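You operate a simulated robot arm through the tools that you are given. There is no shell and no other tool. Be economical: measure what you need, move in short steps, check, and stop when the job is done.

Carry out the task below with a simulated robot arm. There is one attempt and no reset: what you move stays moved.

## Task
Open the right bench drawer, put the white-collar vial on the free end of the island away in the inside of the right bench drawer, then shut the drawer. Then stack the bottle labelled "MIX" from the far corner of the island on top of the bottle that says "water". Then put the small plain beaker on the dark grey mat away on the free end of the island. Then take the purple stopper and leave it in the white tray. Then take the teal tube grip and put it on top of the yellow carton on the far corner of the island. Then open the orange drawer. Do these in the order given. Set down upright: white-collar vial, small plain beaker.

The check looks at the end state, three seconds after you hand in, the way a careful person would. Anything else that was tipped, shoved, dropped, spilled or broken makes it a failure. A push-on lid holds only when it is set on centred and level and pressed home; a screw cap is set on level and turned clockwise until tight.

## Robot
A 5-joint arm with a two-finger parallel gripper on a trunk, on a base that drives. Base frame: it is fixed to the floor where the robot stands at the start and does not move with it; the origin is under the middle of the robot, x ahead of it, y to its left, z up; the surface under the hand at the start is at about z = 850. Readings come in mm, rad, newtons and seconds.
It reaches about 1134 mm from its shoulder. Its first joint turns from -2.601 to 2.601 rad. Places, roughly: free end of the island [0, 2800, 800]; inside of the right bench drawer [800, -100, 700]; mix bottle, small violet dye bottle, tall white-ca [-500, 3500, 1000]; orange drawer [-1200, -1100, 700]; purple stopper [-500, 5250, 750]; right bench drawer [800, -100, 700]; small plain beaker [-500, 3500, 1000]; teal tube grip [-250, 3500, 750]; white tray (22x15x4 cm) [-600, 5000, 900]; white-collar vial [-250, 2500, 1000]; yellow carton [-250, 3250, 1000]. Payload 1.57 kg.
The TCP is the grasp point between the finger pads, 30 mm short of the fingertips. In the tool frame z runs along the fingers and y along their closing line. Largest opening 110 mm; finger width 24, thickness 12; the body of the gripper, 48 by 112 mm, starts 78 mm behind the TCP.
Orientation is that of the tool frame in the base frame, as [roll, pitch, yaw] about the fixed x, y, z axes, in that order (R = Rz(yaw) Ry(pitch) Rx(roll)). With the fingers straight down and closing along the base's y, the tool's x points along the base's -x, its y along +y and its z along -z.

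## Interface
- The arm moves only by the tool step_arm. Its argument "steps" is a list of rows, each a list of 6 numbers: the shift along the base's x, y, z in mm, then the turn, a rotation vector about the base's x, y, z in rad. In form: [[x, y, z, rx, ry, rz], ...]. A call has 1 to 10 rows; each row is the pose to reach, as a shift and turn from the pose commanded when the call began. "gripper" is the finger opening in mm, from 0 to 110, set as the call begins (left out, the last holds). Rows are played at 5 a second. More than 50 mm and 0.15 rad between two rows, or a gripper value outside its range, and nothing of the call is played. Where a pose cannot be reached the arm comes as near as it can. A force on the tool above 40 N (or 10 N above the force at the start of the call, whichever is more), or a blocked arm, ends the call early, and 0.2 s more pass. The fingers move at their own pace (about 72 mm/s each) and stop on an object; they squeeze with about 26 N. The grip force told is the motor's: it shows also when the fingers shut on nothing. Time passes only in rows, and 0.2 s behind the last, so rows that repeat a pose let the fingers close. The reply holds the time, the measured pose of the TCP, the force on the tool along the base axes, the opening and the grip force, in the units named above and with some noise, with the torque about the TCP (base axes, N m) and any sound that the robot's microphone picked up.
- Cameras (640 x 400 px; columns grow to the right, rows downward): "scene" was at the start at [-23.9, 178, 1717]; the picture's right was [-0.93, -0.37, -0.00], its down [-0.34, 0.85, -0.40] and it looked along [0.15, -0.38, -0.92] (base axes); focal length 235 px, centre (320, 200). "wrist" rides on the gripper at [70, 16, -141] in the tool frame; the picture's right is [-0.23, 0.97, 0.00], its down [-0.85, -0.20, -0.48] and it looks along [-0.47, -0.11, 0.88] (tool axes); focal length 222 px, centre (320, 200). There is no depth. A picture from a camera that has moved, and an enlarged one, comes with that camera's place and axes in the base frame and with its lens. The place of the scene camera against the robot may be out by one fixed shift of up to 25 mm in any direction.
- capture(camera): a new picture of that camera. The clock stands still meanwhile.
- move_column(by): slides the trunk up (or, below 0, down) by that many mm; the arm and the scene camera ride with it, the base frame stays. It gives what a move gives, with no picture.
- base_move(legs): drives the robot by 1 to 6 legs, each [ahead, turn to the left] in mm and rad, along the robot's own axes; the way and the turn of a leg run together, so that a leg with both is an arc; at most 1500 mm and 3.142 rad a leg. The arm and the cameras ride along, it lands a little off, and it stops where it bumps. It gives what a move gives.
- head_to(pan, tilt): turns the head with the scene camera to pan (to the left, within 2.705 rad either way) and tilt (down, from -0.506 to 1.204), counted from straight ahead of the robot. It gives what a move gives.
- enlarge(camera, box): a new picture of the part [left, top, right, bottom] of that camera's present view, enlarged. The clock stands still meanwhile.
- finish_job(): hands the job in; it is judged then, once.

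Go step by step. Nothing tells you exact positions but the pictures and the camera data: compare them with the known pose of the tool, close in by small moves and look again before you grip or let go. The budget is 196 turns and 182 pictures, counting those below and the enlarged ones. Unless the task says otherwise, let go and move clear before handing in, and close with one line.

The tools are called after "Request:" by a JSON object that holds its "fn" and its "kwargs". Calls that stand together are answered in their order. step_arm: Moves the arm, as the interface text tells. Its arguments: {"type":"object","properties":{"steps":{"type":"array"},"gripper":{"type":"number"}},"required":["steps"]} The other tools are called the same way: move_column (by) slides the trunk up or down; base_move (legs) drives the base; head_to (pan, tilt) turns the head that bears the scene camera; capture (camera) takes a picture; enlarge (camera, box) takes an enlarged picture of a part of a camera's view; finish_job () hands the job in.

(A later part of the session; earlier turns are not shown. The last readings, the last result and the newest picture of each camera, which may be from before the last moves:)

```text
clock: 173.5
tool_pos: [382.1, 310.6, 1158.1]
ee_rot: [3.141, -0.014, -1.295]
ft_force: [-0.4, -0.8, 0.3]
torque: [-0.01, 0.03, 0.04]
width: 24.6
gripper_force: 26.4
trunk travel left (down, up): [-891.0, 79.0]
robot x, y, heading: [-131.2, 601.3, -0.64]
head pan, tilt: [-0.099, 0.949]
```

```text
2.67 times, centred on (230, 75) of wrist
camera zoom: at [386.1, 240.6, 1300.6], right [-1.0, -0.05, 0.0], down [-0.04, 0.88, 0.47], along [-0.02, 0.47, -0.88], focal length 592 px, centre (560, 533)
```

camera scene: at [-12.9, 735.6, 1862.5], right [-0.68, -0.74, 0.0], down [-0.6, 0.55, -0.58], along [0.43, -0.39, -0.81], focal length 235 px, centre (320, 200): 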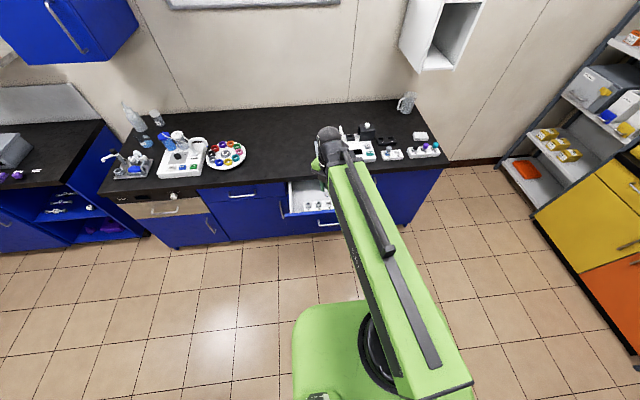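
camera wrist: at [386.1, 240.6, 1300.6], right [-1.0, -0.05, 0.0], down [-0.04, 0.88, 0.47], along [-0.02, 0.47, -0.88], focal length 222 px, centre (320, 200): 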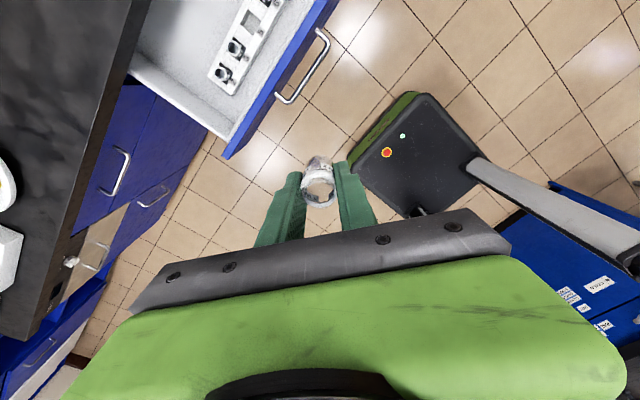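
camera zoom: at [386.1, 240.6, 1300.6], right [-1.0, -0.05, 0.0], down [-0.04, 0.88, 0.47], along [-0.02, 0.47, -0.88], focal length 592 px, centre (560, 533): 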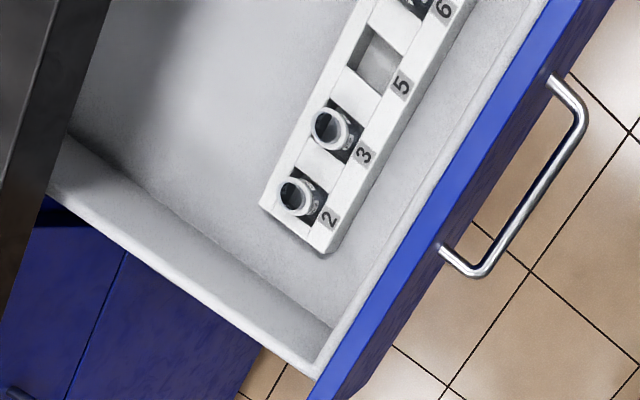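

Rack slots sit near the front; there's free floor at the rack's left end (u≈612, v≈330). I'll spin the hand to close along v and move above that spot.

Request:
{"fn": "step_arm", "kwargs": {"steps": [[35, -3, 0, 0, 0, -0.13], [70, -6, 0, 0, 0, -0.26], [105, -8, 0, 0, 0, -0.39], [140, -11, 0, 0, 0, -0.52], [175, -14, 0, 0, 0, -0.65], [210, -16, 0, 0, 0, -0.78], [249, -19, 0, 0, 0, -0.92], [249, -19, 0, 0, 0, -0.92]]}}

Request:
{"fn": "move_column", "kwargs": {"by": -220}}

Request:
{"fn": "capture", "kwargs": {"camera": "wrist"}}

Request:
{"fn": "capture", "kwargs": {"camera": "scene"}}

```text
clock: 175.3
tool_pos: [631.0, 292.7, 1158.4]
ee_rot: [-3.141, -0.014, -2.217]
ft_force: [-0.3, -0.9, -0.2]
torque: [0.01, -0.04, 0.01]
width: 24.5
gripper_force: 25.7
trunk travel left (down, up): [-891.0, 79.0]
robot x, y, heading: [-132.1, 598.6, -0.641]
head pan, tilt: [-0.099, 0.949]
```

```text
clock: 177.6
tool_pos: [631.4, 294.1, 937.7]
ee_rot: [3.139, -0.013, -2.214]
ft_force: [0.4, -0.5, -0.9]
torque: [-0.01, 0.01, 0.04]
width: 24.5
gripper_force: 25.8
trunk travel left (down, up): [-671.0, 299.0]
robot x, y, heading: [-127.7, 598.1, -0.642]
head pan, tilt: [-0.099, 0.949]
```

```text
119 pictures are left
camera wrist: at [577.9, 248.2, 1080.9], right [-0.64, 0.77, 0.0], down [0.68, 0.57, 0.47], along [0.36, 0.3, -0.88], focal length 222 px, centre (320, 200)
```

wrist: 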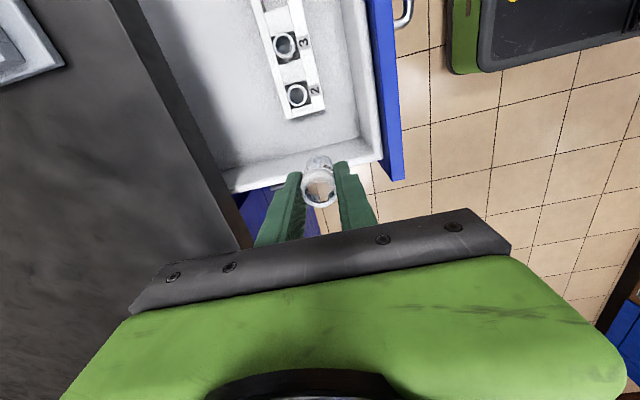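

```text
118 pictures are left
camera scene: at [-14.5, 735.0, 1642.7], right [-0.68, -0.74, 0.0], down [-0.6, 0.55, -0.58], along [0.43, -0.39, -0.81], focal length 235 px, centre (320, 200)
```

scene: 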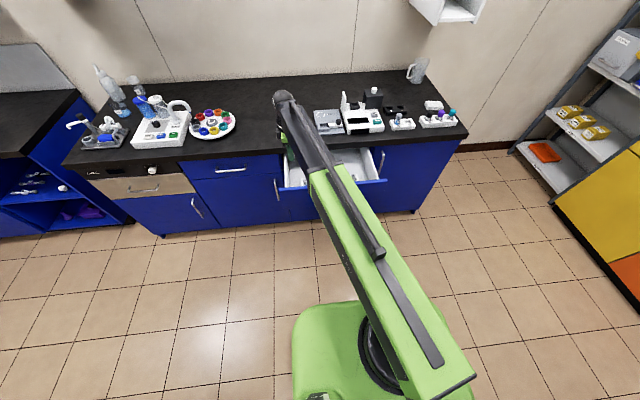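

The drop spot is between the rack end and the side wall. I'll lower to just above the floor and check.

Request:
{"fn": "move_column", "kwargs": {"by": -150}}

Request:
{"fn": "capture", "kwargs": {"camera": "wrist"}}

```text
clock: 179.4
tool_pos: [630.8, 293.2, 787.0]
ee_rot: [3.141, -0.012, -2.216]
ft_force: [0.5, -0.8, 0.6]
torque: [0.01, -0.03, 0.0]
width: 24.9
gripper_force: 26.4
trunk travel left (down, up): [-521.0, 449.0]
robot x, y, heading: [-134.8, 601.2, -0.643]
head pan, tilt: [-0.099, 0.949]
```

```text
117 pictures are left
camera wrist: at [577.8, 247.9, 930.9], right [-0.64, 0.77, 0.0], down [0.68, 0.57, 0.47], along [0.36, 0.3, -0.88], focal length 222 px, centre (320, 200)
```

wrist: 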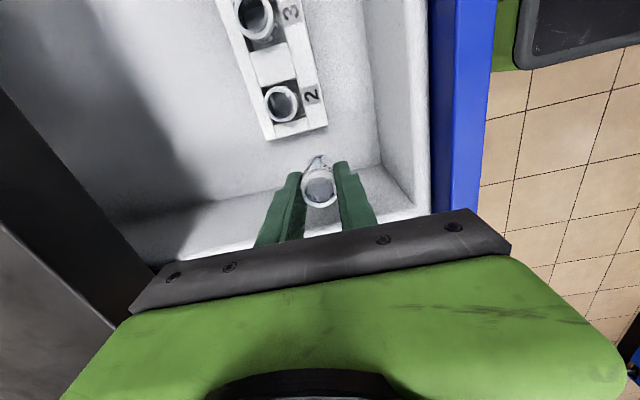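

It's well inside with clearance all around. I'll lower in small steps until contact.

Request:
{"fn": "move_column", "kwargs": {"by": -20}}

Request:
{"fn": "move_column", "kwargs": {"by": -8}}

Request:
{"fn": "enlarge", "kwargs": {"camera": "wrist", "box": [240, 110, 400, 210]}}

```text
clock: 180.1
tool_pos: [631.3, 292.5, 766.9]
ee_rot: [3.14, -0.013, -2.215]
ft_force: [0.1, -0.7, 0.0]
torque: [0.0, -0.05, 0.01]
width: 24.5
gripper_force: 25.7
trunk travel left (down, up): [-501.0, 469.0]
robot x, y, heading: [-133.5, 599.1, -0.642]
head pan, tilt: [-0.099, 0.949]
```

```text
clock: 180.6
tool_pos: [629.5, 292.7, 760.2]
ee_rot: [3.141, -0.013, -2.215]
ft_force: [-1.3, 0.1, 0.2]
torque: [-0.01, 0.01, -0.02]
width: 24.8
gripper_force: 25.7
trunk travel left (down, up): [-493.0, 477.0]
robot x, y, heading: [-128.2, 599.8, -0.639]
head pan, tilt: [-0.099, 0.949]
```

```text
4.00 times, centred on (320, 160) of wrist
camera zoom: at [577.8, 247.9, 902.9], right [-0.64, 0.77, 0.0], down [0.68, 0.57, 0.47], along [0.36, 0.3, -0.88], focal length 888 px, centre (320, 360)
```

zoom: 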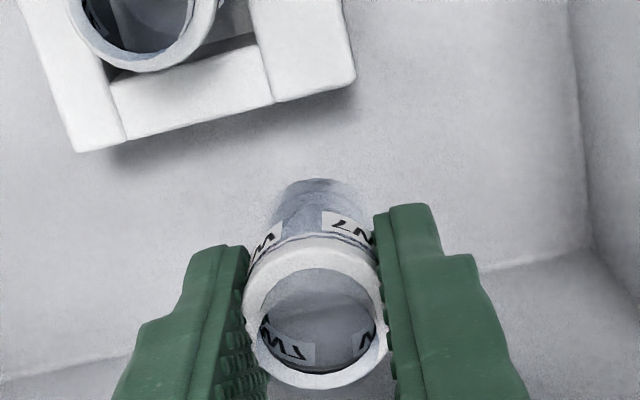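

Request:
{"fn": "move_column", "kwargs": {"by": -5}}

Request:
{"fn": "move_column", "kwargs": {"by": -5}}

Request:
{"fn": "move_column", "kwargs": {"by": -4}}

```text
clock: 181.2
tool_pos: [631.6, 292.8, 755.0]
ee_rot: [3.141, -0.014, -2.214]
ft_force: [0.6, 0.8, 0.1]
torque: [-0.05, 0.0, 0.0]
width: 24.7
gripper_force: 26.1
trunk travel left (down, up): [-488.0, 482.0]
robot x, y, heading: [-127.2, 598.8, -0.646]
head pan, tilt: [-0.099, 0.949]
```

```text
clock: 181.7
tool_pos: [629.9, 292.5, 749.8]
ee_rot: [3.14, -0.014, -2.215]
ft_force: [-0.1, 0.0, -0.6]
torque: [0.01, -0.02, 0.02]
width: 24.4
gripper_force: 26.2
trunk travel left (down, up): [-483.0, 487.0]
robot x, y, heading: [-129.6, 596.2, -0.64]
head pan, tilt: [-0.099, 0.949]
```

```text
clock: 182.2
tool_pos: [631.5, 293.0, 745.9]
ee_rot: [3.141, -0.014, -2.215]
ft_force: [-1.0, 0.0, -0.2]
torque: [0.02, 0.02, 0.0]
width: 24.4
gripper_force: 26.2
trunk travel left (down, up): [-479.0, 491.0]
robot x, y, heading: [-128.3, 602.6, -0.639]
head pan, tilt: [-0.099, 0.949]
```

Request:
{"fn": "move_column", "kwargs": {"by": -5}}

Request:
{"fn": "move_column", "kwargs": {"by": -5}}

Request:
{"fn": "enlarge", "kwargs": {"camera": "wrist", "box": [240, 110, 400, 210]}}

```text
clock: 182.8
tool_pos: [630.8, 292.9, 740.4]
ee_rot: [3.138, -0.015, -2.215]
ft_force: [0.4, -0.5, 1.1]
torque: [-0.03, -0.01, 0.02]
width: 24.6
gripper_force: 25.9
trunk travel left (down, up): [-474.0, 496.0]
robot x, y, heading: [-135.8, 598.5, -0.642]
head pan, tilt: [-0.099, 0.949]
```

```text
clock: 183.3
tool_pos: [630.7, 293.7, 735.3]
ee_rot: [3.14, -0.013, -2.216]
ft_force: [0.2, -0.4, -0.6]
torque: [-0.01, 0.02, -0.01]
width: 24.5
gripper_force: 25.8
trunk travel left (down, up): [-469.0, 501.0]
robot x, y, heading: [-135.3, 598.1, -0.64]
head pan, tilt: [-0.099, 0.949]
```

```text
4.00 times, centred on (320, 160) of wrist
camera zoom: at [577.9, 248.1, 878.9], right [-0.64, 0.77, 0.0], down [0.68, 0.57, 0.47], along [0.36, 0.3, -0.88], focal length 888 px, centre (320, 360)
```

zoom: 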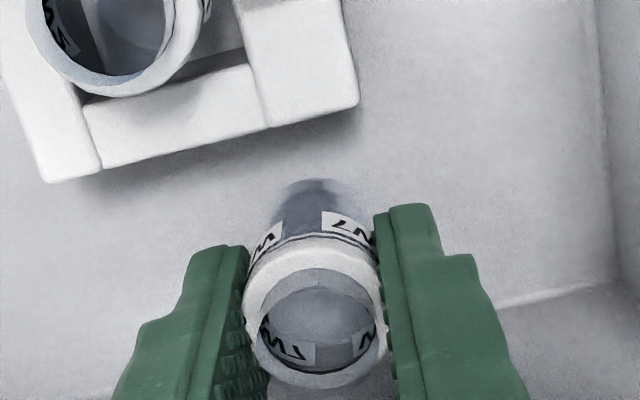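

The vial's bottom seems ~51 mm below the TCP, so the floor should be just below. I'll continue in small steps.

Request:
{"fn": "move_column", "kwargs": {"by": -4}}

Request:
{"fn": "move_column", "kwargs": {"by": -4}}

Request:
{"fn": "move_column", "kwargs": {"by": -4}}

```text
clock: 183.8
tool_pos: [630.7, 292.3, 731.5]
ee_rot: [3.139, -0.014, -2.215]
ft_force: [0.5, 0.4, 0.2]
torque: [0.01, 0.0, -0.03]
width: 24.9
gripper_force: 26.2
trunk travel left (down, up): [-465.0, 505.0]
robot x, y, heading: [-131.2, 597.8, -0.64]
head pan, tilt: [-0.099, 0.949]
```

```text
clock: 184.4
tool_pos: [631.3, 292.8, 727.5]
ee_rot: [3.139, -0.013, -2.215]
ft_force: [-0.3, -0.6, 0.0]
torque: [-0.05, 0.01, -0.01]
width: 24.4
gripper_force: 25.9
trunk travel left (down, up): [-461.0, 509.0]
robot x, y, heading: [-131.8, 597.4, -0.643]
head pan, tilt: [-0.099, 0.949]
```

```text
clock: 184.9
tool_pos: [630.9, 292.4, 722.7]
ee_rot: [3.14, -0.015, -2.216]
ft_force: [0.1, 0.0, -0.1]
torque: [0.0, -0.02, 0.0]
width: 24.6
gripper_force: 25.8
trunk travel left (down, up): [-457.0, 513.0]
robot x, y, heading: [-132.6, 597.3, -0.644]
head pan, tilt: [-0.099, 0.949]
```

Request:
{"fn": "move_column", "kwargs": {"by": -4}}

Request:
{"fn": "move_column", "kwargs": {"by": -4}}

Request:
{"fn": "enlarge", "kwargs": {"camera": "wrist", "box": [240, 110, 400, 210]}}

```text
clock: 185.4
tool_pos: [630.2, 292.9, 720.8]
ee_rot: [3.139, -0.015, -2.215]
ft_force: [0.5, 0.0, 14.0]
torque: [-0.03, -0.04, 0.01]
width: 24.8
gripper_force: 25.6
trunk travel left (down, up): [-453.0, 517.0]
robot x, y, heading: [-134.8, 601.2, -0.638]
head pan, tilt: [-0.099, 0.949]
```

```text
clock: 186.0
tool_pos: [629.8, 293.2, 715.0]
ee_rot: [3.14, -0.014, -2.215]
ft_force: [-0.5, 0.2, 11.6]
torque: [0.0, 0.01, -0.02]
width: 24.5
gripper_force: 25.5
trunk travel left (down, up): [-449.0, 521.0]
robot x, y, heading: [-132.1, 600.5, -0.645]
head pan, tilt: [-0.099, 0.949]
```

```text
4.00 times, centred on (320, 160) of wrist
camera zoom: at [577.1, 248.3, 859.6], right [-0.64, 0.77, 0.0], down [0.68, 0.57, 0.47], along [0.36, 0.3, -0.88], focal length 888 px, centre (320, 360)
```

zoom: 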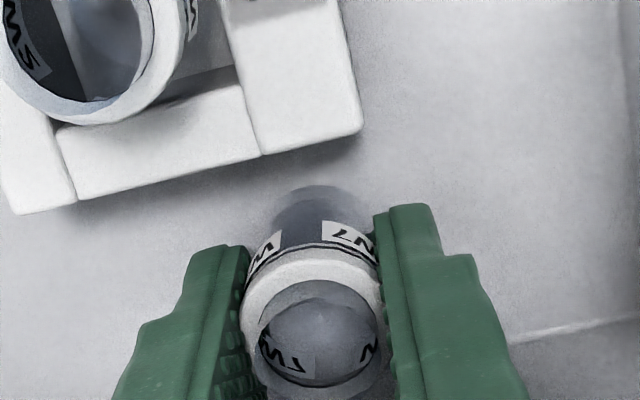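

The vial is on the floor (it slid slightly in the grip). I'll release gently and rise.

Request:
{"fn": "step_arm", "kwargs": {"steps": [[0, 0, 0, 0, 0, 0], [0, 0, 0, 0, 0, 0], [0, 0, 0, 0, 0, 0]], "gripper": 50}}

Request:
{"fn": "move_column", "kwargs": {"by": 150}}

Request:
{"fn": "capture", "kwargs": {"camera": "wrist"}}

```text
clock: 186.8
tool_pos: [631.0, 292.9, 716.4]
ee_rot: [3.141, -0.014, -2.214]
ft_force: [0.2, -0.2, -0.4]
torque: [0.01, -0.01, 0.0]
width: 49.9
gripper_force: 0.0
trunk travel left (down, up): [-449.0, 521.0]
robot x, y, heading: [-133.1, 597.2, -0.646]
head pan, tilt: [-0.099, 0.949]
```

```text
clock: 188.5
tool_pos: [630.8, 292.6, 866.1]
ee_rot: [3.141, -0.014, -2.215]
ft_force: [0.4, 0.2, -0.5]
torque: [-0.02, 0.01, -0.03]
width: 50.5
gripper_force: 0.0
trunk travel left (down, up): [-599.0, 371.0]
robot x, y, heading: [-136.3, 596.0, -0.642]
head pan, tilt: [-0.099, 0.949]
```

```text
113 pictures are left
camera wrist: at [577.9, 248.0, 1008.8], right [-0.64, 0.77, 0.0], down [0.68, 0.57, 0.47], along [0.36, 0.3, -0.88], focal length 222 px, centre (320, 200)
```

wrist: 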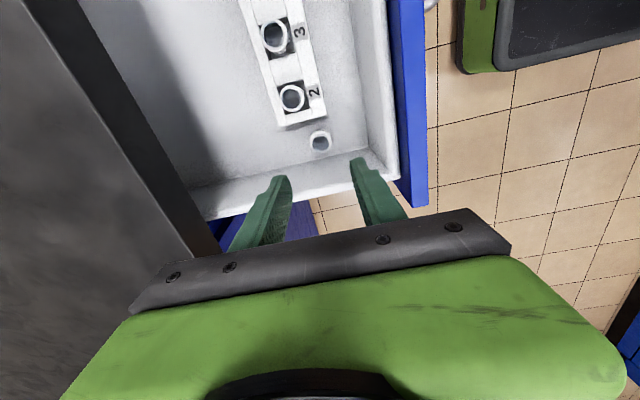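

The vial stands upright next to the rack. Now I'll shut the drawer: back off, tilt the hand horizontal, and grip the handle again.

Request:
{"fn": "base_move", "kwargs": {"legs": [[-190, 0]]}}

Request:
{"fn": "step_arm", "kwargs": {"steps": [[-11, -15, 0, -0.0816, -0.1088, 0], [-22, -30, 0, -0.163, -0.218, 0], [-34, -45, 0, -0.245, -0.326, 0], [-45, -60, 0, -0.326, -0.435, 0], [-56, -75, 0, -0.408, -0.544, 0], [-67, -90, 0, -0.49, -0.653, 0], [-79, -105, 0, -0.571, -0.762, 0], [-90, -120, 0, -0.653, -0.87, 0], [-101, -135, 0, -0.734, -0.979, 0], [-112, -150, 0, -0.816, -1.088, 0]]}}

Request:
{"fn": "capture", "kwargs": {"camera": "scene"}}

```text
clock: 190.1
tool_pos: [478.4, 407.2, 866.7]
ee_rot: [3.141, -0.013, -2.216]
ft_force: [-0.3, -0.3, 0.2]
torque: [0.01, -0.03, 0.01]
width: 50.1
gripper_force: 0.0
trunk travel left (down, up): [-599.0, 371.0]
robot x, y, heading: [-286.3, 713.9, -0.646]
head pan, tilt: [-0.099, 0.949]
```

```text
clock: 192.3
tool_pos: [374.8, 249.2, 1053.2]
ee_rot: [-1.786, -0.003, -2.228]
ft_force: [-0.5, -0.4, 0.2]
torque: [0.0, 0.0, 0.0]
width: 50.1
gripper_force: 0.1
out of reach, approached as far as the arm can: row 2, 3, 4, 5, 6, 7, 8, 9, 10
trunk travel left (down, up): [-599.0, 371.0]
robot x, y, heading: [-282.7, 709.0, -0.64]
head pan, tilt: [-0.099, 0.949]
```

```text
112 pictures are left
camera scene: at [-167.1, 849.4, 1570.7], right [-0.68, -0.74, 0.0], down [-0.6, 0.55, -0.58], along [0.43, -0.39, -0.81], focal length 235 px, centre (320, 200)
```

scene: 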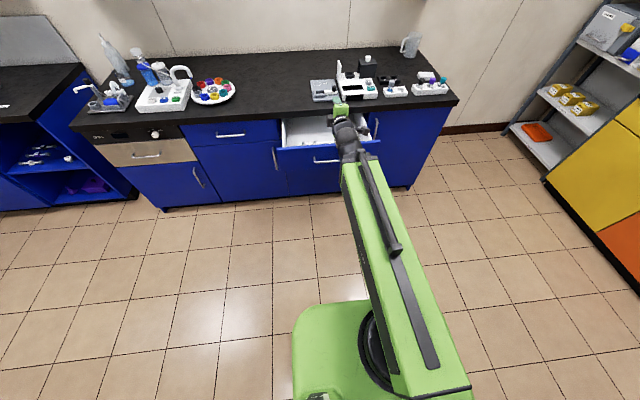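

I'm at u≈424, v≈150. I'll back 40 mm, lower to handle height and look.

Request:
{"fn": "base_move", "kwargs": {"legs": [[-40, 0]]}}

Request:
{"fn": "move_column", "kwargs": {"by": -311}}

Request:
{"fn": "capture", "kwargs": {"camera": "wrist"}}

```text
clock: 193.1
tool_pos: [341.6, 274.2, 1052.2]
ee_rot: [-1.791, -0.001, -2.227]
ft_force: [0.7, 0.2, -0.7]
torque: [-0.01, -0.03, -0.03]
width: 50.1
gripper_force: 0.1
trunk travel left (down, up): [-599.0, 371.0]
robot x, y, heading: [-315.7, 737.4, -0.645]
head pan, tilt: [-0.099, 0.949]
```

```text
clock: 196.2
tool_pos: [342.3, 274.4, 742.8]
ee_rot: [-1.788, -0.001, -2.229]
ft_force: [-0.3, -0.8, 0.0]
torque: [0.0, 0.0, 0.02]
width: 50.1
gripper_force: 0.0
trunk travel left (down, up): [-288.0, 682.0]
robot x, y, heading: [-317.2, 735.9, -0.648]
head pan, tilt: [-0.099, 0.949]
```

```text
111 pictures are left
camera wrist: at [187.8, 304.3, 756.9], right [-0.03, 0.31, -0.95], down [0.19, 0.94, 0.3], along [0.98, -0.17, -0.08], focal length 222 px, centre (320, 200)
```

wrist: 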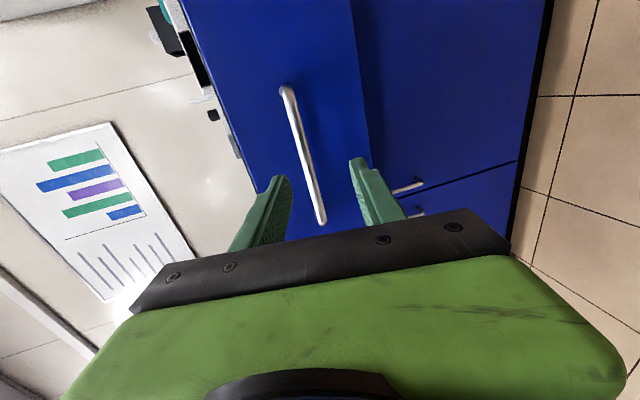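

Request:
{"fn": "base_move", "kwargs": {"legs": [[76, 0]]}}

Request:
{"fn": "capture", "kwargs": {"camera": "wrist"}}

```text
clock: 197.3
tool_pos: [403.6, 227.6, 741.3]
ee_rot: [-1.789, -0.001, -2.228]
ft_force: [0.2, -0.7, -0.2]
torque: [0.01, -0.03, -0.03]
width: 50.2
gripper_force: 0.2
trunk travel left (down, up): [-288.0, 682.0]
robot x, y, heading: [-252.5, 693.5, -0.641]
head pan, tilt: [-0.099, 0.949]
```

```text
110 pictures are left
camera wrist: at [249.2, 258.2, 757.0], right [-0.03, 0.31, -0.95], down [0.19, 0.94, 0.3], along [0.98, -0.17, -0.08], focal length 222 px, centre (320, 200)
```

wrist: 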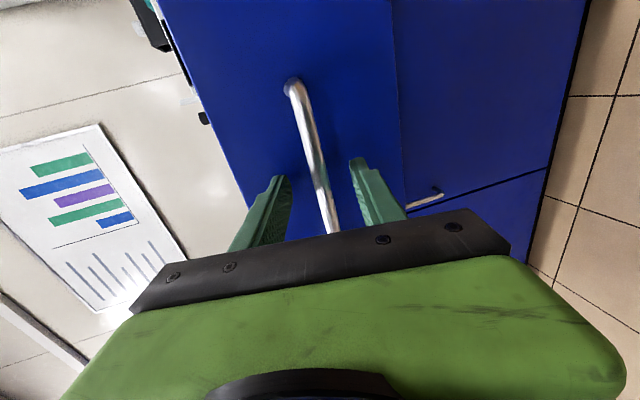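

The bar is between the fingers, so I'll grip and push it slowly shut.

Request:
{"fn": "step_arm", "kwargs": {"steps": [[0, 0, 0, 0, 0, 0], [0, 0, 0, 0, 0, 0], [0, 0, 0, 0, 0, 0]], "gripper": 0}}

Request:
{"fn": "step_arm", "kwargs": {"steps": [[8, -6, 0, 0, 0, 0], [18, -13.5, 0, 0, 0, 0], [28, -21, 0, 0, 0, 0], [38, -28.5, 0, 0, 0, 0], [48, -36, 0, 0, 0, 0], [58, -43.5, 0, 0, 0, 0], [68, -51, 0, 0, 0, 0], [78, -58.5, 0, 0, 0, 0], [88, -66, 0, 0, 0, 0], [98, -73.5, 0, 0, 0, 0]]}}

Request:
{"fn": "step_arm", "kwargs": {"steps": [[10, -7.5, 0, 0, 0, 0], [20, -15, 0, 0, 0, 0], [30, -22.5, 0, 0, 0, 0], [40, -30, 0, 0, 0, 0], [50, -37.5, 0, 0, 0, 0], [60, -45, 0, 0, 0, 0], [70, -52.5, 0, 0, 0, 0], [78, -58.5, 0, 0, 0, 0]]}}

```text
clock: 198.1
tool_pos: [403.5, 227.2, 738.5]
ee_rot: [-1.792, 0.0, -2.23]
ft_force: [-2.3, 2.1, -17.2]
torque: [-0.38, 0.46, -0.25]
width: 11.6
gripper_force: 28.8
trunk travel left (down, up): [-288.0, 682.0]
robot x, y, heading: [-256.8, 687.9, -0.646]
head pan, tilt: [-0.099, 0.949]
```

```text
clock: 200.3
tool_pos: [502.9, 153.6, 740.1]
ee_rot: [-1.79, -0.003, -2.226]
ft_force: [9.4, 11.1, -18.4]
torque: [-0.18, 0.35, 0.26]
width: 11.8
gripper_force: 29.1
trunk travel left (down, up): [-288.0, 682.0]
robot x, y, heading: [-257.0, 690.8, -0.645]
head pan, tilt: [-0.099, 0.949]
```

```text
clock: 202.1
tool_pos: [581.3, 95.2, 739.8]
ee_rot: [-1.789, -0.004, -2.229]
ft_force: [12.9, 15.3, -15.8]
torque: [-0.23, 0.28, 0.27]
width: 11.9
gripper_force: 28.8
trunk travel left (down, up): [-288.0, 682.0]
robot x, y, heading: [-257.1, 688.0, -0.646]
head pan, tilt: [-0.099, 0.949]
```

Request:
{"fn": "step_arm", "kwargs": {"steps": [[8, -6, 0, 0, 0, 0], [16, -12, 0, 0, 0, 0], [24, -18, 0, 0, 0, 0], [28, -21, 0, 0, 0, 0], [31, -23, 0, 0, 0, 0]]}}

Request:
{"fn": "enlarge", "kwargs": {"camera": "scene", "box": [240, 60, 400, 160]}}

```text
clock: 203.3
tool_pos: [608.8, 71.5, 738.5]
ee_rot: [-1.797, -0.003, -2.232]
ft_force: [-0.1, 2.5, -10.6]
torque: [-0.41, 0.38, -0.26]
width: 11.8
gripper_force: 29.1
trunk travel left (down, up): [-288.0, 682.0]
robot x, y, heading: [-253.8, 692.9, -0.644]
head pan, tilt: [-0.099, 0.949]
stopped in row 5: the force on the tool passed its limit at 42 N (the readings are from after the stop); the commanded pose is now the measured one
```

```text
4.00 times, centred on (320, 110) of scene
camera zoom: at [-136.4, 826.7, 1259.9], right [-0.68, -0.74, 0.0], down [-0.6, 0.55, -0.58], along [0.43, -0.39, -0.81], focal length 940 px, centre (320, 560)
```

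zoom: 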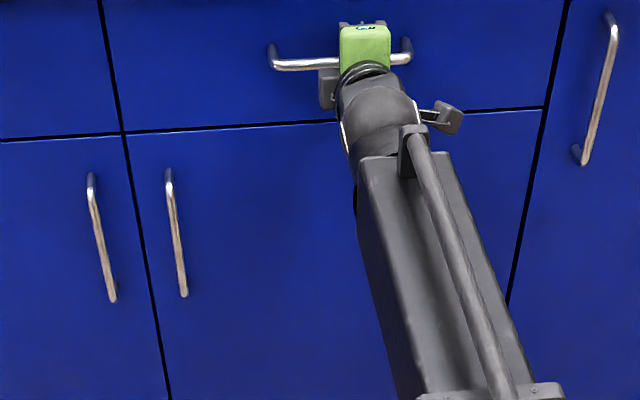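

The drawer hit its stop. I'll release and back away.

Request:
{"fn": "step_arm", "kwargs": {"steps": [[0, 0, 0, 0, 0, 0], [0, 0, 0, 0, 0, 0], [0, 0, 0, 0, 0, 0]], "gripper": 70}}

Request:
{"fn": "base_move", "kwargs": {"legs": [[-150, 0]]}}

Request:
{"fn": "move_column", "kwargs": {"by": 400}}

Request:
{"fn": "capture", "kwargs": {"camera": "scene"}}

```text
clock: 204.1
tool_pos: [608.7, 71.3, 740.6]
ee_rot: [-1.794, -0.003, -2.232]
ft_force: [-0.3, 0.9, 0.7]
torque: [-0.03, -0.03, -0.02]
width: 69.9
gripper_force: 0.1
trunk travel left (down, up): [-288.0, 682.0]
robot x, y, heading: [-254.4, 691.3, -0.642]
head pan, tilt: [-0.099, 0.949]
```

```text
clock: 205.5
tool_pos: [486.0, 159.2, 739.5]
ee_rot: [-1.794, -0.003, -2.235]
ft_force: [0.0, 0.4, -0.5]
torque: [0.01, -0.01, 0.04]
width: 69.8
gripper_force: 0.0
trunk travel left (down, up): [-288.0, 682.0]
robot x, y, heading: [-376.0, 779.3, -0.647]
head pan, tilt: [-0.099, 0.949]
```

```text
clock: 209.3
tool_pos: [484.4, 160.5, 1139.7]
ee_rot: [-1.793, -0.002, -2.235]
ft_force: [-0.1, 1.5, 0.8]
torque: [-0.01, 0.0, 0.05]
width: 70.0
gripper_force: 0.0
trunk travel left (down, up): [-688.0, 282.0]
robot x, y, heading: [-378.2, 780.3, -0.648]
head pan, tilt: [-0.099, 0.949]
```

```text
108 pictures are left
camera scene: at [-258.4, 918.1, 1659.6], right [-0.68, -0.74, 0.0], down [-0.6, 0.55, -0.58], along [0.43, -0.39, -0.81], focal length 235 px, centre (320, 200)
```

scene: 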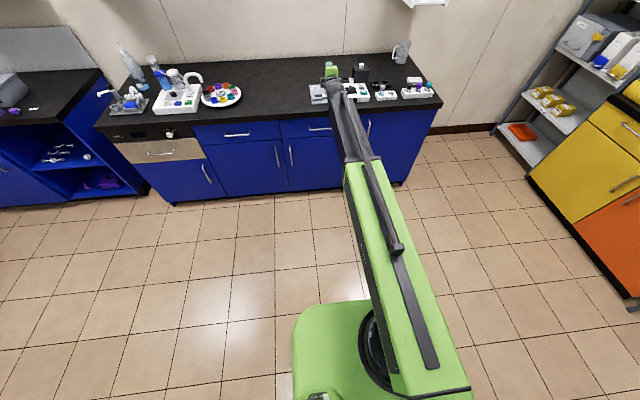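

The drawer is shut. Next is the far corner: the wall by the window is at about u≈4000, so there's a passage past the island's end (u≈2815). I'll drive there.

Request:
{"fn": "base_move", "kwargs": {"legs": [[160, 0]]}}

Request:
{"fn": "base_move", "kwargs": {"legs": [[0, 1.575]]}}

Request:
{"fn": "base_move", "kwargs": {"legs": [[1400, 0]]}}

Request:
{"fn": "head_to", "kwargs": {"pan": 0.3, "tilt": 0.4}}

Request:
{"fn": "capture", "kwargs": {"camera": "scene"}}

```text
clock: 210.7
tool_pos: [614.3, 63.3, 1139.4]
ee_rot: [-1.796, -0.003, -2.236]
ft_force: [0.3, 0.2, -0.2]
torque: [0.0, -0.03, -0.02]
width: 70.1
gripper_force: 0.0
trunk travel left (down, up): [-688.0, 282.0]
robot x, y, heading: [-247.1, 684.2, -0.64]
head pan, tilt: [-0.099, 0.949]
```

```text
clock: 215.5
tool_pos: [369.5, 1549.3, 1139.8]
ee_rot: [-1.794, -0.001, -0.66]
ft_force: [-0.2, 0.2, 0.6]
torque: [0.0, 0.01, 0.01]
width: 70.1
gripper_force: 0.0
trunk travel left (down, up): [-688.0, 282.0]
robot x, y, heading: [-266.1, 698.1, 0.914]
head pan, tilt: [-0.099, 0.949]
stopped in leg 1: the robot was blocked; the commanded pose is now the measured one
```

```text
clock: 222.6
tool_pos: [1221.0, 2673.7, 1140.0]
ee_rot: [-1.796, -0.004, -0.656]
ft_force: [0.5, 0.4, -1.0]
torque: [0.04, -0.01, -0.02]
width: 70.0
gripper_force: 0.1
trunk travel left (down, up): [-688.0, 282.0]
robot x, y, heading: [585.4, 1817.0, 0.921]
head pan, tilt: [-0.099, 0.949]
```

```text
clock: 223.5
tool_pos: [1218.8, 2672.7, 1139.9]
ee_rot: [-1.794, -0.003, -0.654]
ft_force: [0.0, -0.2, -0.1]
torque: [0.0, -0.01, -0.01]
width: 69.7
gripper_force: 0.0
trunk travel left (down, up): [-688.0, 282.0]
robot x, y, heading: [581.4, 1822.4, 0.92]
head pan, tilt: [0.3, 0.4]
```

```text
107 pictures are left
camera scene: at [452.5, 1997.7, 1706.2], right [0.94, -0.34, 0.0], down [-0.13, -0.37, -0.92], along [0.31, 0.87, -0.39], focal length 235 px, centre (320, 200)
```

scene: 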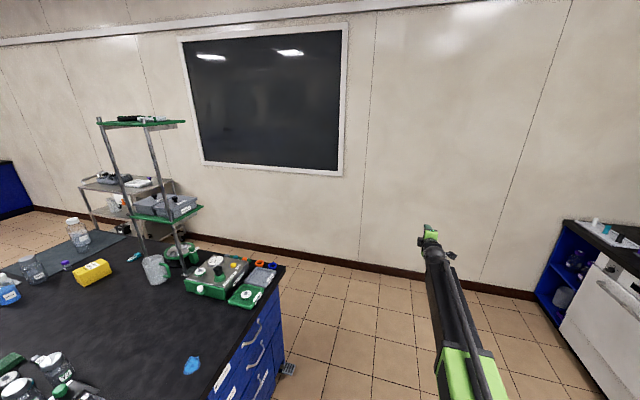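

The passage is clear. I'll fold the hand straight down and retract it before driving and turning near the wall.

Request:
{"fn": "step_arm", "kwargs": {"steps": [[-26, -34, -18, -0.1073, 0.0818, 0], [-52, -69, -37, -0.2146, 0.1636, 0], [-78, -103, -55, -0.3219, 0.2454, 0], [-104, -137, -74, -0.4292, 0.3272, 0], [-131, -171, -92, -0.5365, 0.409, 0], [-157, -206, -111, -0.6438, 0.4908, 0], [-183, -240, -129, -0.7511, 0.5726, 0], [-209, -274, -148, -0.8584, 0.6544, 0], [-235, -309, -166, -0.9657, 0.7362, 0], [-261, -343, -185, -1.073, 0.818, 0]]}}

Request:
{"fn": "base_move", "kwargs": {"legs": [[1450, 0]]}}

Request:
{"fn": "head_to", "kwargs": {"pan": 1.2, "tilt": 0.6}}

Request:
{"fn": "capture", "kwargs": {"camera": "scene"}}

```text
clock: 225.7
tool_pos: [958.7, 2328.9, 954.6]
ee_rot: [3.136, -0.004, -0.649]
ft_force: [0.2, -0.4, -0.6]
torque: [0.0, -0.02, 0.01]
width: 70.1
gripper_force: 0.1
out of reach, approached as far as the arm can: row 1, 2, 3, 4, 5, 6, 7, 8, 9
trunk travel left (down, up): [-688.0, 282.0]
robot x, y, heading: [582.1, 1824.6, 0.922]
head pan, tilt: [0.3, 0.4]
```

```text
clock: 233.0
tool_pos: [1835.6, 3500.4, 955.4]
ee_rot: [3.14, -0.006, -0.643]
ft_force: [0.3, 0.2, 0.4]
torque: [0.0, -0.01, 0.01]
width: 69.8
gripper_force: 0.1
trunk travel left (down, up): [-688.0, 282.0]
robot x, y, heading: [1466.4, 2987.6, 0.925]
head pan, tilt: [0.3, 0.4]
```

```text
clock: 234.2
tool_pos: [1835.8, 3501.4, 955.6]
ee_rot: [3.14, -0.005, -0.646]
ft_force: [0.2, 0.5, -0.6]
torque: [-0.01, -0.01, -0.02]
width: 70.1
gripper_force: 0.1
trunk travel left (down, up): [-688.0, 282.0]
robot x, y, heading: [1462.8, 2987.0, 0.923]
head pan, tilt: [1.201, 0.6]
```

```text
106 pictures are left
camera scene: at [1253.0, 3152.3, 1688.1], right [0.85, 0.53, 0.0], down [0.3, -0.48, -0.83], along [-0.44, 0.7, -0.56], focal length 235 px, centre (320, 200)
```

scene: 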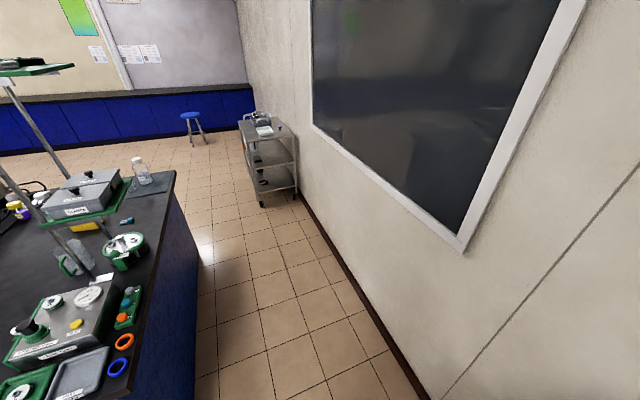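

I see the passage, the trolley by the wall, and the WATER bottle near the island's far end corner (u≈2616, v≈-2695). I'll drive down the passage.

Request:
{"fn": "move_column", "kwargs": {"by": 250}}

Request:
{"fn": "base_move", "kwargs": {"legs": [[0, 1.51]]}}

Request:
{"fn": "base_move", "kwargs": {"legs": [[1000, 0]]}}

Request:
{"fn": "head_to", "kwargs": {"pan": 0.5, "tilt": 0.7}}

Request:
{"fn": "capture", "kwargs": {"camera": "scene"}}

```text
clock: 236.8
tool_pos: [1835.6, 3500.2, 1205.0]
ee_rot: [3.14, -0.006, -0.645]
ft_force: [-0.2, 0.4, -0.1]
torque: [0.01, 0.01, 0.06]
width: 69.6
gripper_force: 0.2
trunk travel left (down, up): [-938.0, 32.0]
robot x, y, heading: [1465.6, 2987.2, 0.931]
head pan, tilt: [1.201, 0.6]
```

```text
clock: 240.8
tool_pos: [985.9, 3393.9, 1206.0]
ee_rot: [3.14, -0.005, 0.854]
ft_force: [0.6, 0.6, 0.1]
torque: [0.03, 0.03, -0.01]
width: 70.1
gripper_force: 0.0
trunk travel left (down, up): [-938.0, 32.0]
robot x, y, heading: [1441.1, 2959.1, 2.417]
head pan, tilt: [1.201, 0.6]
```

```text
clock: 246.0
tool_pos: [229.5, 4067.3, 1205.0]
ee_rot: [3.137, -0.005, 0.849]
ft_force: [-0.2, -0.3, 0.0]
torque: [0.02, -0.01, 0.02]
width: 70.1
gripper_force: 0.0
trunk travel left (down, up): [-938.0, 32.0]
robot x, y, heading: [683.8, 3629.1, 2.416]
head pan, tilt: [1.201, 0.6]
```

```text
clock: 247.1
tool_pos: [231.1, 4067.4, 1204.7]
ee_rot: [3.139, -0.004, 0.849]
ft_force: [0.0, 0.5, 0.3]
torque: [0.02, 0.02, -0.01]
width: 70.1
gripper_force: 0.1
trunk travel left (down, up): [-938.0, 32.0]
robot x, y, heading: [686.0, 3626.2, 2.409]
head pan, tilt: [0.499, 0.7]
```

```text
105 pictures are left
camera scene: at [521.9, 3512.8, 1929.4], right [0.23, 0.97, 0.0], down [0.63, -0.15, -0.77], along [-0.75, 0.17, -0.64], focal length 235 px, centre (320, 200)
```

scene: 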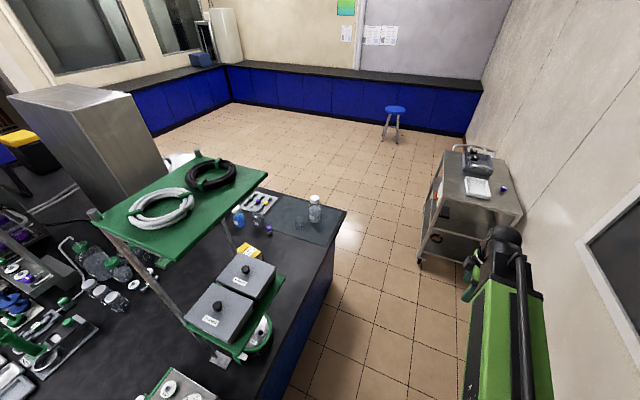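

Request:
{"fn": "base_move", "kwargs": {"legs": [[900, 0]]}}

Request:
{"fn": "base_move", "kwargs": {"legs": [[0, 1.66]]}}

Request:
{"fn": "head_to", "kwargs": {"pan": -0.1, "tilt": 0.75}}

Request:
{"fn": "capture", "kwargs": {"camera": "scene"}}

Request:
{"fn": "capture", "kwargs": {"camera": "wrist"}}

```text
clock: 251.8
tool_pos: [-430.4, 4660.2, 1205.4]
ee_rot: [3.139, -0.005, 0.847]
ft_force: [0.2, -0.2, 0.0]
torque: [0.0, -0.01, 0.02]
width: 70.2
gripper_force: 0.1
trunk travel left (down, up): [-938.0, 32.0]
robot x, y, heading: [19.4, 4217.1, 2.409]
head pan, tilt: [0.499, 0.7]
```

```text
clock: 256.2
tool_pos: [-374.4, 3727.3, 1205.5]
ee_rot: [3.139, -0.009, 2.506]
ft_force: [0.5, -0.1, -0.2]
torque: [0.08, 0.01, -0.01]
width: 69.8
gripper_force: 0.2
trunk travel left (down, up): [-938.0, 32.0]
robot x, y, heading: [58.3, 4192.9, -2.227]
head pan, tilt: [0.499, 0.7]
```

```text
clock: 257.2
tool_pos: [-376.3, 3729.8, 1204.7]
ee_rot: [3.139, -0.006, 2.506]
ft_force: [-0.4, -0.2, 0.5]
torque: [-0.03, 0.01, 0.03]
width: 70.0
gripper_force: 0.0
trunk travel left (down, up): [-938.0, 32.0]
robot x, y, heading: [60.3, 4196.4, -2.226]
head pan, tilt: [-0.099, 0.75]
```

```text
104 pictures are left
camera scene: at [160.8, 4090.4, 1925.3], right [-0.73, 0.68, 0.0], down [0.47, 0.5, -0.73], along [-0.5, -0.53, -0.68], focal length 235 px, centre (320, 200)
```

scene: 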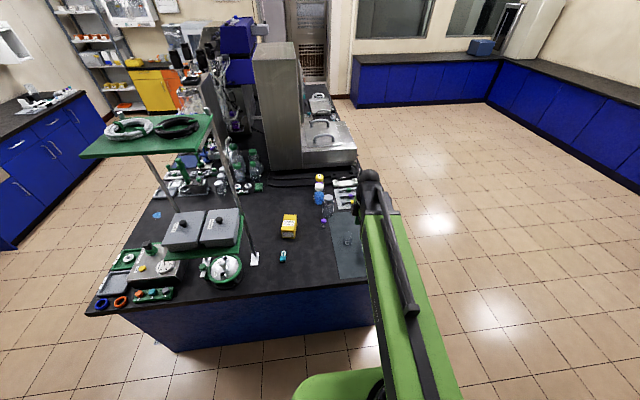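

```text
103 pictures are left
camera wrist: at [-421.9, 3783.8, 1347.1], right [0.76, 0.65, 0.0], down [0.57, -0.67, 0.47], along [0.31, -0.36, -0.88], focal length 222 px, centre (320, 200)
```

wrist: 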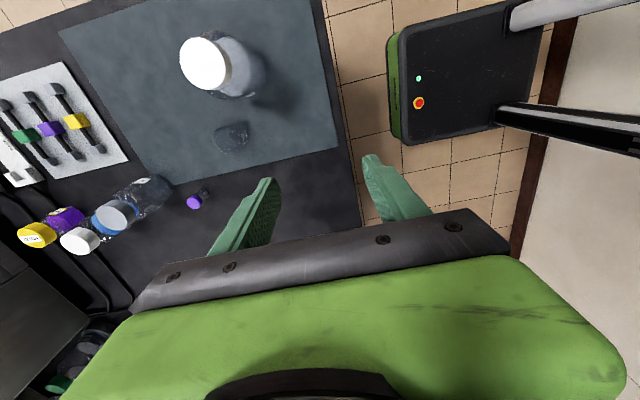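

MIX is near (-578, 3340) with cap top z≈970, WATER near (-536, 3700) with top ≈1035, and the beaker is beside it. I'll drive 135 mm closer (just short of the island end) and move the hand over toward MIX.

Request:
{"fn": "base_move", "kwargs": {"legs": [[135, 0]]}}

Request:
{"fn": "step_arm", "kwargs": {"steps": [[-15, -40, 0, 0, 0, 0], [-30, -80, 0, 0, 0, 0], [-45, -120, 0, 0, 0, 0], [-60, -160, 0, 0, 0, 0], [-75, -200, 0, 0, 0, 0]], "gripper": 90}}

Request:
{"fn": "capture", "kwargs": {"camera": "wrist"}}

```text
clock: 258.5
tool_pos: [-459.7, 3620.0, 1204.4]
ee_rot: [3.139, -0.006, 2.506]
ft_force: [0.4, -0.6, -0.2]
torque: [0.03, -0.04, -0.01]
width: 70.0
gripper_force: 0.1
trunk travel left (down, up): [-938.0, 32.0]
robot x, y, heading: [-24.7, 4087.8, -2.228]
head pan, tilt: [-0.099, 0.75]
```

```text
clock: 259.7
tool_pos: [-534.5, 3419.7, 1204.0]
ee_rot: [3.138, -0.007, 2.507]
ft_force: [-0.6, 1.0, 0.7]
torque: [-0.02, -0.05, 0.01]
width: 90.3
gripper_force: 0.0
trunk travel left (down, up): [-938.0, 32.0]
robot x, y, heading: [-26.3, 4085.2, -2.226]
head pan, tilt: [-0.099, 0.75]
```

```text
102 pictures are left
camera wrist: at [-579.4, 3473.5, 1346.6], right [0.76, 0.65, 0.0], down [0.57, -0.67, 0.47], along [0.31, -0.36, -0.88], focal length 222 px, centre (320, 200)
```

wrist: 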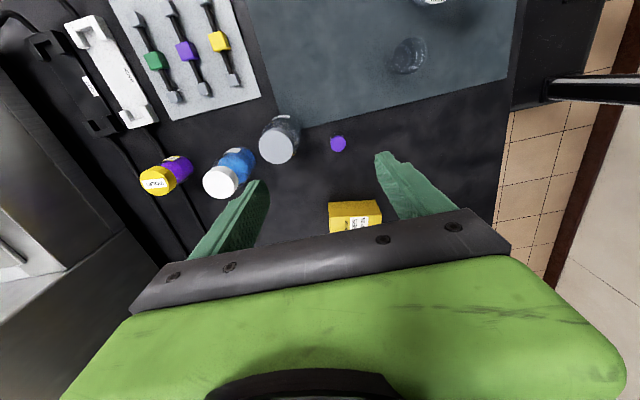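

MIX's cap centre triangulates to (-569, 3360, ~987). I'll centre over it and descend partway.

Request:
{"fn": "step_arm", "kwargs": {"steps": [[-17, -30, 0, 0, 0, 0], [-34.5, -59.7, 0, 0, 0, 0], [-34.5, -59.7, 0, 0, 0, 0]]}}

Request:
{"fn": "move_column", "kwargs": {"by": -130}}

Request:
{"fn": "capture", "kwargs": {"camera": "wrist"}}

```text
clock: 260.5
tool_pos: [-567.2, 3361.6, 1205.7]
ee_rot: [3.139, -0.005, 2.505]
ft_force: [-0.7, 0.1, 0.9]
torque: [0.02, 0.01, 0.0]
width: 90.1
gripper_force: 0.1
trunk travel left (down, up): [-938.0, 32.0]
robot x, y, heading: [-25.0, 4087.1, -2.226]
head pan, tilt: [-0.099, 0.75]
```

```text
clock: 262.1
tool_pos: [-568.6, 3361.6, 1075.2]
ee_rot: [3.138, -0.005, 2.507]
ft_force: [0.3, 0.3, -0.4]
torque: [-0.01, -0.01, -0.01]
width: 89.7
gripper_force: 0.1
trunk travel left (down, up): [-808.0, 162.0]
robot x, y, heading: [-28.2, 4084.9, -2.222]
head pan, tilt: [-0.099, 0.75]
```

```text
101 pictures are left
camera wrist: at [-613.3, 3415.8, 1217.3], right [0.76, 0.65, 0.0], down [0.57, -0.67, 0.47], along [0.31, -0.36, -0.88], focal length 222 px, centre (320, 200)
```

wrist: 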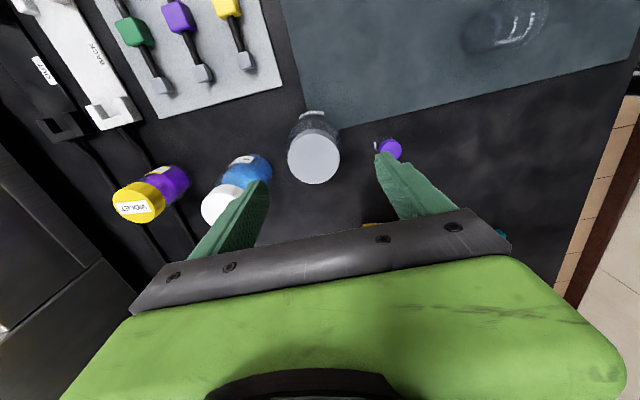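

The cap (55 mm) is centred within a few mm. I'll descend to grip it.

Request:
{"fn": "step_arm", "kwargs": {"steps": [[-2, -4, 0, 0, 0, 0], [-2, -4, 0, 0, 0, 0]]}}

Request:
{"fn": "move_column", "kwargs": {"by": -100}}

Request:
{"fn": "capture", "kwargs": {"camera": "wrist"}}

```text
clock: 262.7
tool_pos: [-570.4, 3357.2, 1074.7]
ee_rot: [3.14, -0.004, 2.506]
ft_force: [0.4, -0.7, 0.6]
torque: [0.0, 0.01, 0.01]
width: 90.2
gripper_force: 0.1
trunk travel left (down, up): [-808.0, 162.0]
robot x, y, heading: [-24.9, 4089.2, -2.227]
head pan, tilt: [-0.099, 0.75]
```

```text
clock: 264.0
tool_pos: [-568.1, 3359.0, 975.2]
ee_rot: [3.141, -0.005, 2.507]
ft_force: [0.3, -0.3, -0.1]
torque: [-0.01, -0.02, 0.01]
width: 90.1
gripper_force: 0.1
trunk travel left (down, up): [-708.0, 262.0]
robot x, y, heading: [-23.6, 4086.5, -2.223]
head pan, tilt: [-0.099, 0.75]
```

```text
100 pictures are left
camera wrist: at [-615.2, 3411.8, 1117.3], right [0.76, 0.65, 0.0], down [0.57, -0.67, 0.47], along [0.31, -0.36, -0.88], focal length 222 px, centre (320, 200)
```

wrist: 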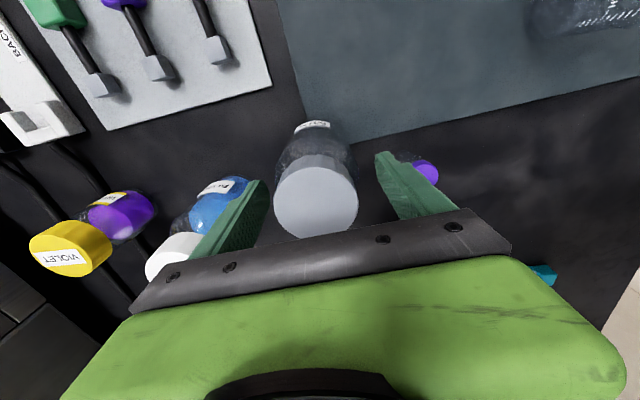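

Well centred with the cap at pad height. Closing and lifting a bit.

Request:
{"fn": "step_arm", "kwargs": {"steps": [[0, 0, 0, 0, 0, 0], [0, 0, 0, 0, 0, 0], [0, 0, 0, 0, 0, 0]], "gripper": 30}}

Request:
{"fn": "move_column", "kwargs": {"by": 40}}

Request:
{"fn": "capture", "kwargs": {"camera": "wrist"}}

```text
clock: 264.8
tool_pos: [-569.3, 3357.2, 974.5]
ee_rot: [3.139, -0.005, 2.506]
ft_force: [-1.4, -2.3, 2.9]
torque: [-0.17, 0.14, -0.02]
width: 68.7
gripper_force: 25.4
trunk travel left (down, up): [-708.0, 262.0]
robot x, y, heading: [-24.4, 4087.6, -2.227]
head pan, tilt: [-0.099, 0.75]
```

```text
clock: 265.7
tool_pos: [-570.0, 3357.6, 1014.9]
ee_rot: [3.139, -0.005, 2.507]
ft_force: [-0.3, 0.6, -2.2]
torque: [-0.01, 0.02, -0.02]
width: 69.0
gripper_force: 25.9
trunk travel left (down, up): [-748.0, 222.0]
robot x, y, heading: [-22.0, 4086.0, -2.225]
head pan, tilt: [-0.099, 0.75]
```

```text
99 pictures are left
camera wrist: at [-615.3, 3411.5, 1157.1], right [0.76, 0.65, 0.0], down [0.57, -0.67, 0.47], along [0.31, -0.36, -0.88], focal length 222 px, centre (320, 200)
```

wrist: 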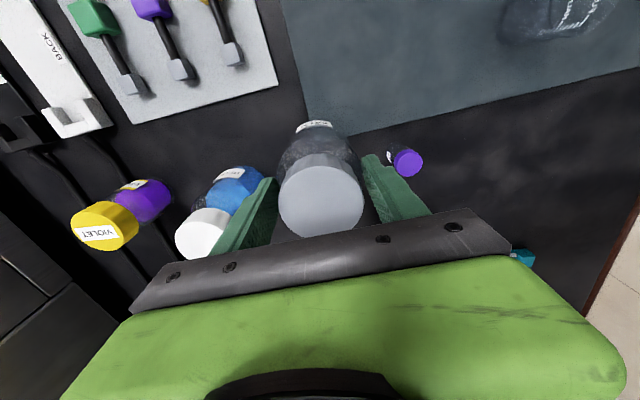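

MIX is held (gripped at its 69 mm shoulder). I'll raise and move toward WATER, then measure WATER's cap.

Request:
{"fn": "move_column", "kwargs": {"by": 205}}

Request:
{"fn": "step_arm", "kwargs": {"steps": [[12, 40, 0, 0, 0, 0], [24, 80, 0, 0, 0, 0], [36, 120, 0, 0, 0, 0], [48, 160, 0, 0, 0, 0], [60, 200, 0, 0, 0, 0], [72, 240, 0, 0, 0, 0], [72, 240, 0, 0, 0, 0]]}}

Request:
{"fn": "capture", "kwargs": {"camera": "wrist"}}

Request:
{"fn": "capture", "kwargs": {"camera": "scene"}}

```text
clock: 267.9
tool_pos: [-569.6, 3358.1, 1221.1]
ee_rot: [3.138, -0.005, 2.506]
ft_force: [0.0, -1.0, -1.9]
torque: [0.0, -0.01, -0.01]
width: 69.0
gripper_force: 26.2
trunk travel left (down, up): [-953.0, 17.0]
robot x, y, heading: [-27.0, 4090.5, -2.225]
head pan, tilt: [-0.099, 0.75]
```

```text
clock: 269.5
tool_pos: [-498.9, 3598.8, 1218.6]
ee_rot: [3.138, -0.005, 2.506]
ft_force: [-0.3, 0.1, -1.0]
torque: [-0.01, 0.02, 0.0]
width: 68.9
gripper_force: 25.6
trunk travel left (down, up): [-953.0, 17.0]
robot x, y, heading: [-23.9, 4087.7, -2.227]
head pan, tilt: [-0.099, 0.75]
```

```text
98 pictures are left
camera wrist: at [-544.0, 3651.6, 1361.9], right [0.76, 0.65, 0.0], down [0.57, -0.67, 0.47], along [0.31, -0.36, -0.88], focal length 222 px, centre (320, 200)
```

wrist: 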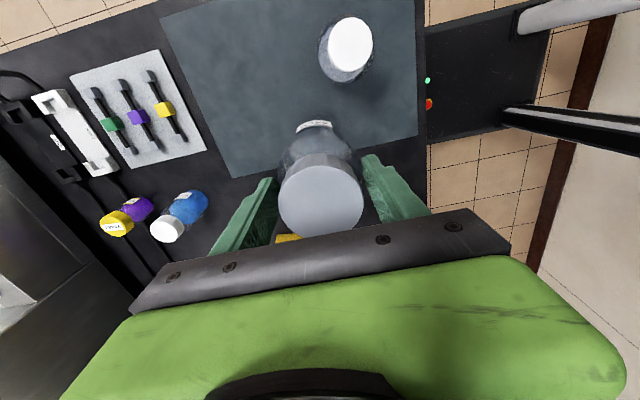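

```text
97 pictures are left
camera scene: at [78.3, 3980.8, 1940.1], right [-0.73, 0.69, 0.0], down [0.47, 0.5, -0.73], along [-0.5, -0.53, -0.68], focal length 235 px, centre (320, 200)
```

scene: 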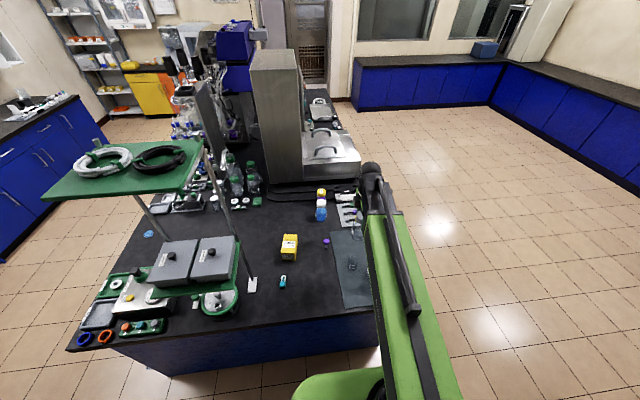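

WATER's cap centre triangulates well to (-541, 3706, 1028). I'll move over it and check from both cameras.

Request:
{"fn": "step_arm", "kwargs": {"steps": [[-14, 36, 0, 0, 0, 0], [-28, 72, 0, 0, 0, 0], [-42, 107, 0, 0, 0, 0], [-42, 107, 0, 0, 0, 0]]}}

Request:
{"fn": "move_column", "kwargs": {"by": -45}}

Request:
{"fn": "capture", "kwargs": {"camera": "wrist"}}

Request:
{"fn": "enlarge", "kwargs": {"camera": "scene", "box": [300, 150, 460, 250]}}

```text
clock: 270.5
tool_pos: [-539.0, 3705.8, 1220.4]
ee_rot: [3.14, -0.006, 2.505]
ft_force: [0.5, 0.1, -1.5]
torque: [0.04, 0.0, -0.04]
width: 68.7
gripper_force: 26.3
trunk travel left (down, up): [-953.0, 17.0]
robot x, y, heading: [-23.3, 4087.5, -2.222]
head pan, tilt: [-0.099, 0.75]
```

```text
clock: 271.4
tool_pos: [-540.2, 3705.6, 1175.2]
ee_rot: [3.139, -0.005, 2.506]
ft_force: [0.2, 0.8, -2.2]
torque: [0.02, -0.03, 0.04]
width: 69.0
gripper_force: 25.5
trunk travel left (down, up): [-908.0, 62.0]
robot x, y, heading: [-24.5, 4087.0, -2.223]
head pan, tilt: [-0.099, 0.75]
```

```text
96 pictures are left
camera wrist: at [-585.2, 3759.0, 1317.2], right [0.76, 0.65, 0.0], down [0.57, -0.67, 0.47], along [0.31, -0.36, -0.88], focal length 222 px, centre (320, 200)
```

wrist: 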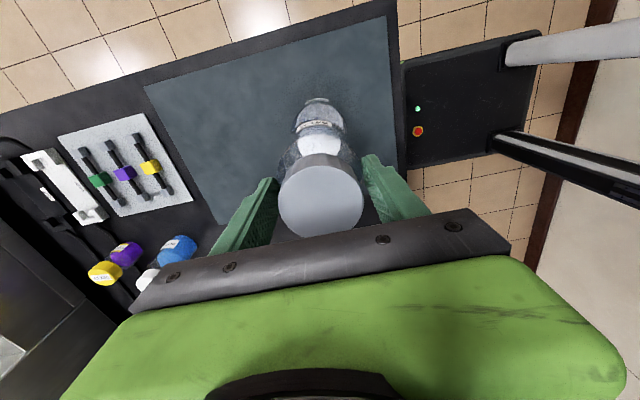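

```text
4.00 times, centred on (380, 200) of scene
camera zoom: at [78.7, 3981.7, 1895.2], right [-0.73, 0.69, 0.0], down [0.47, 0.5, -0.73], along [-0.5, -0.53, -0.68], focal length 940 px, centre (80, 200)
```

zoom: 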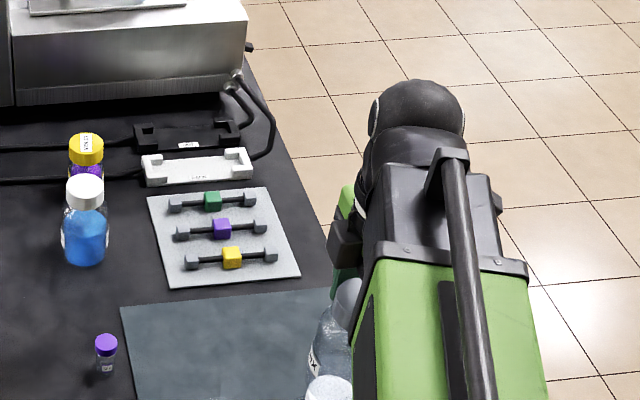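

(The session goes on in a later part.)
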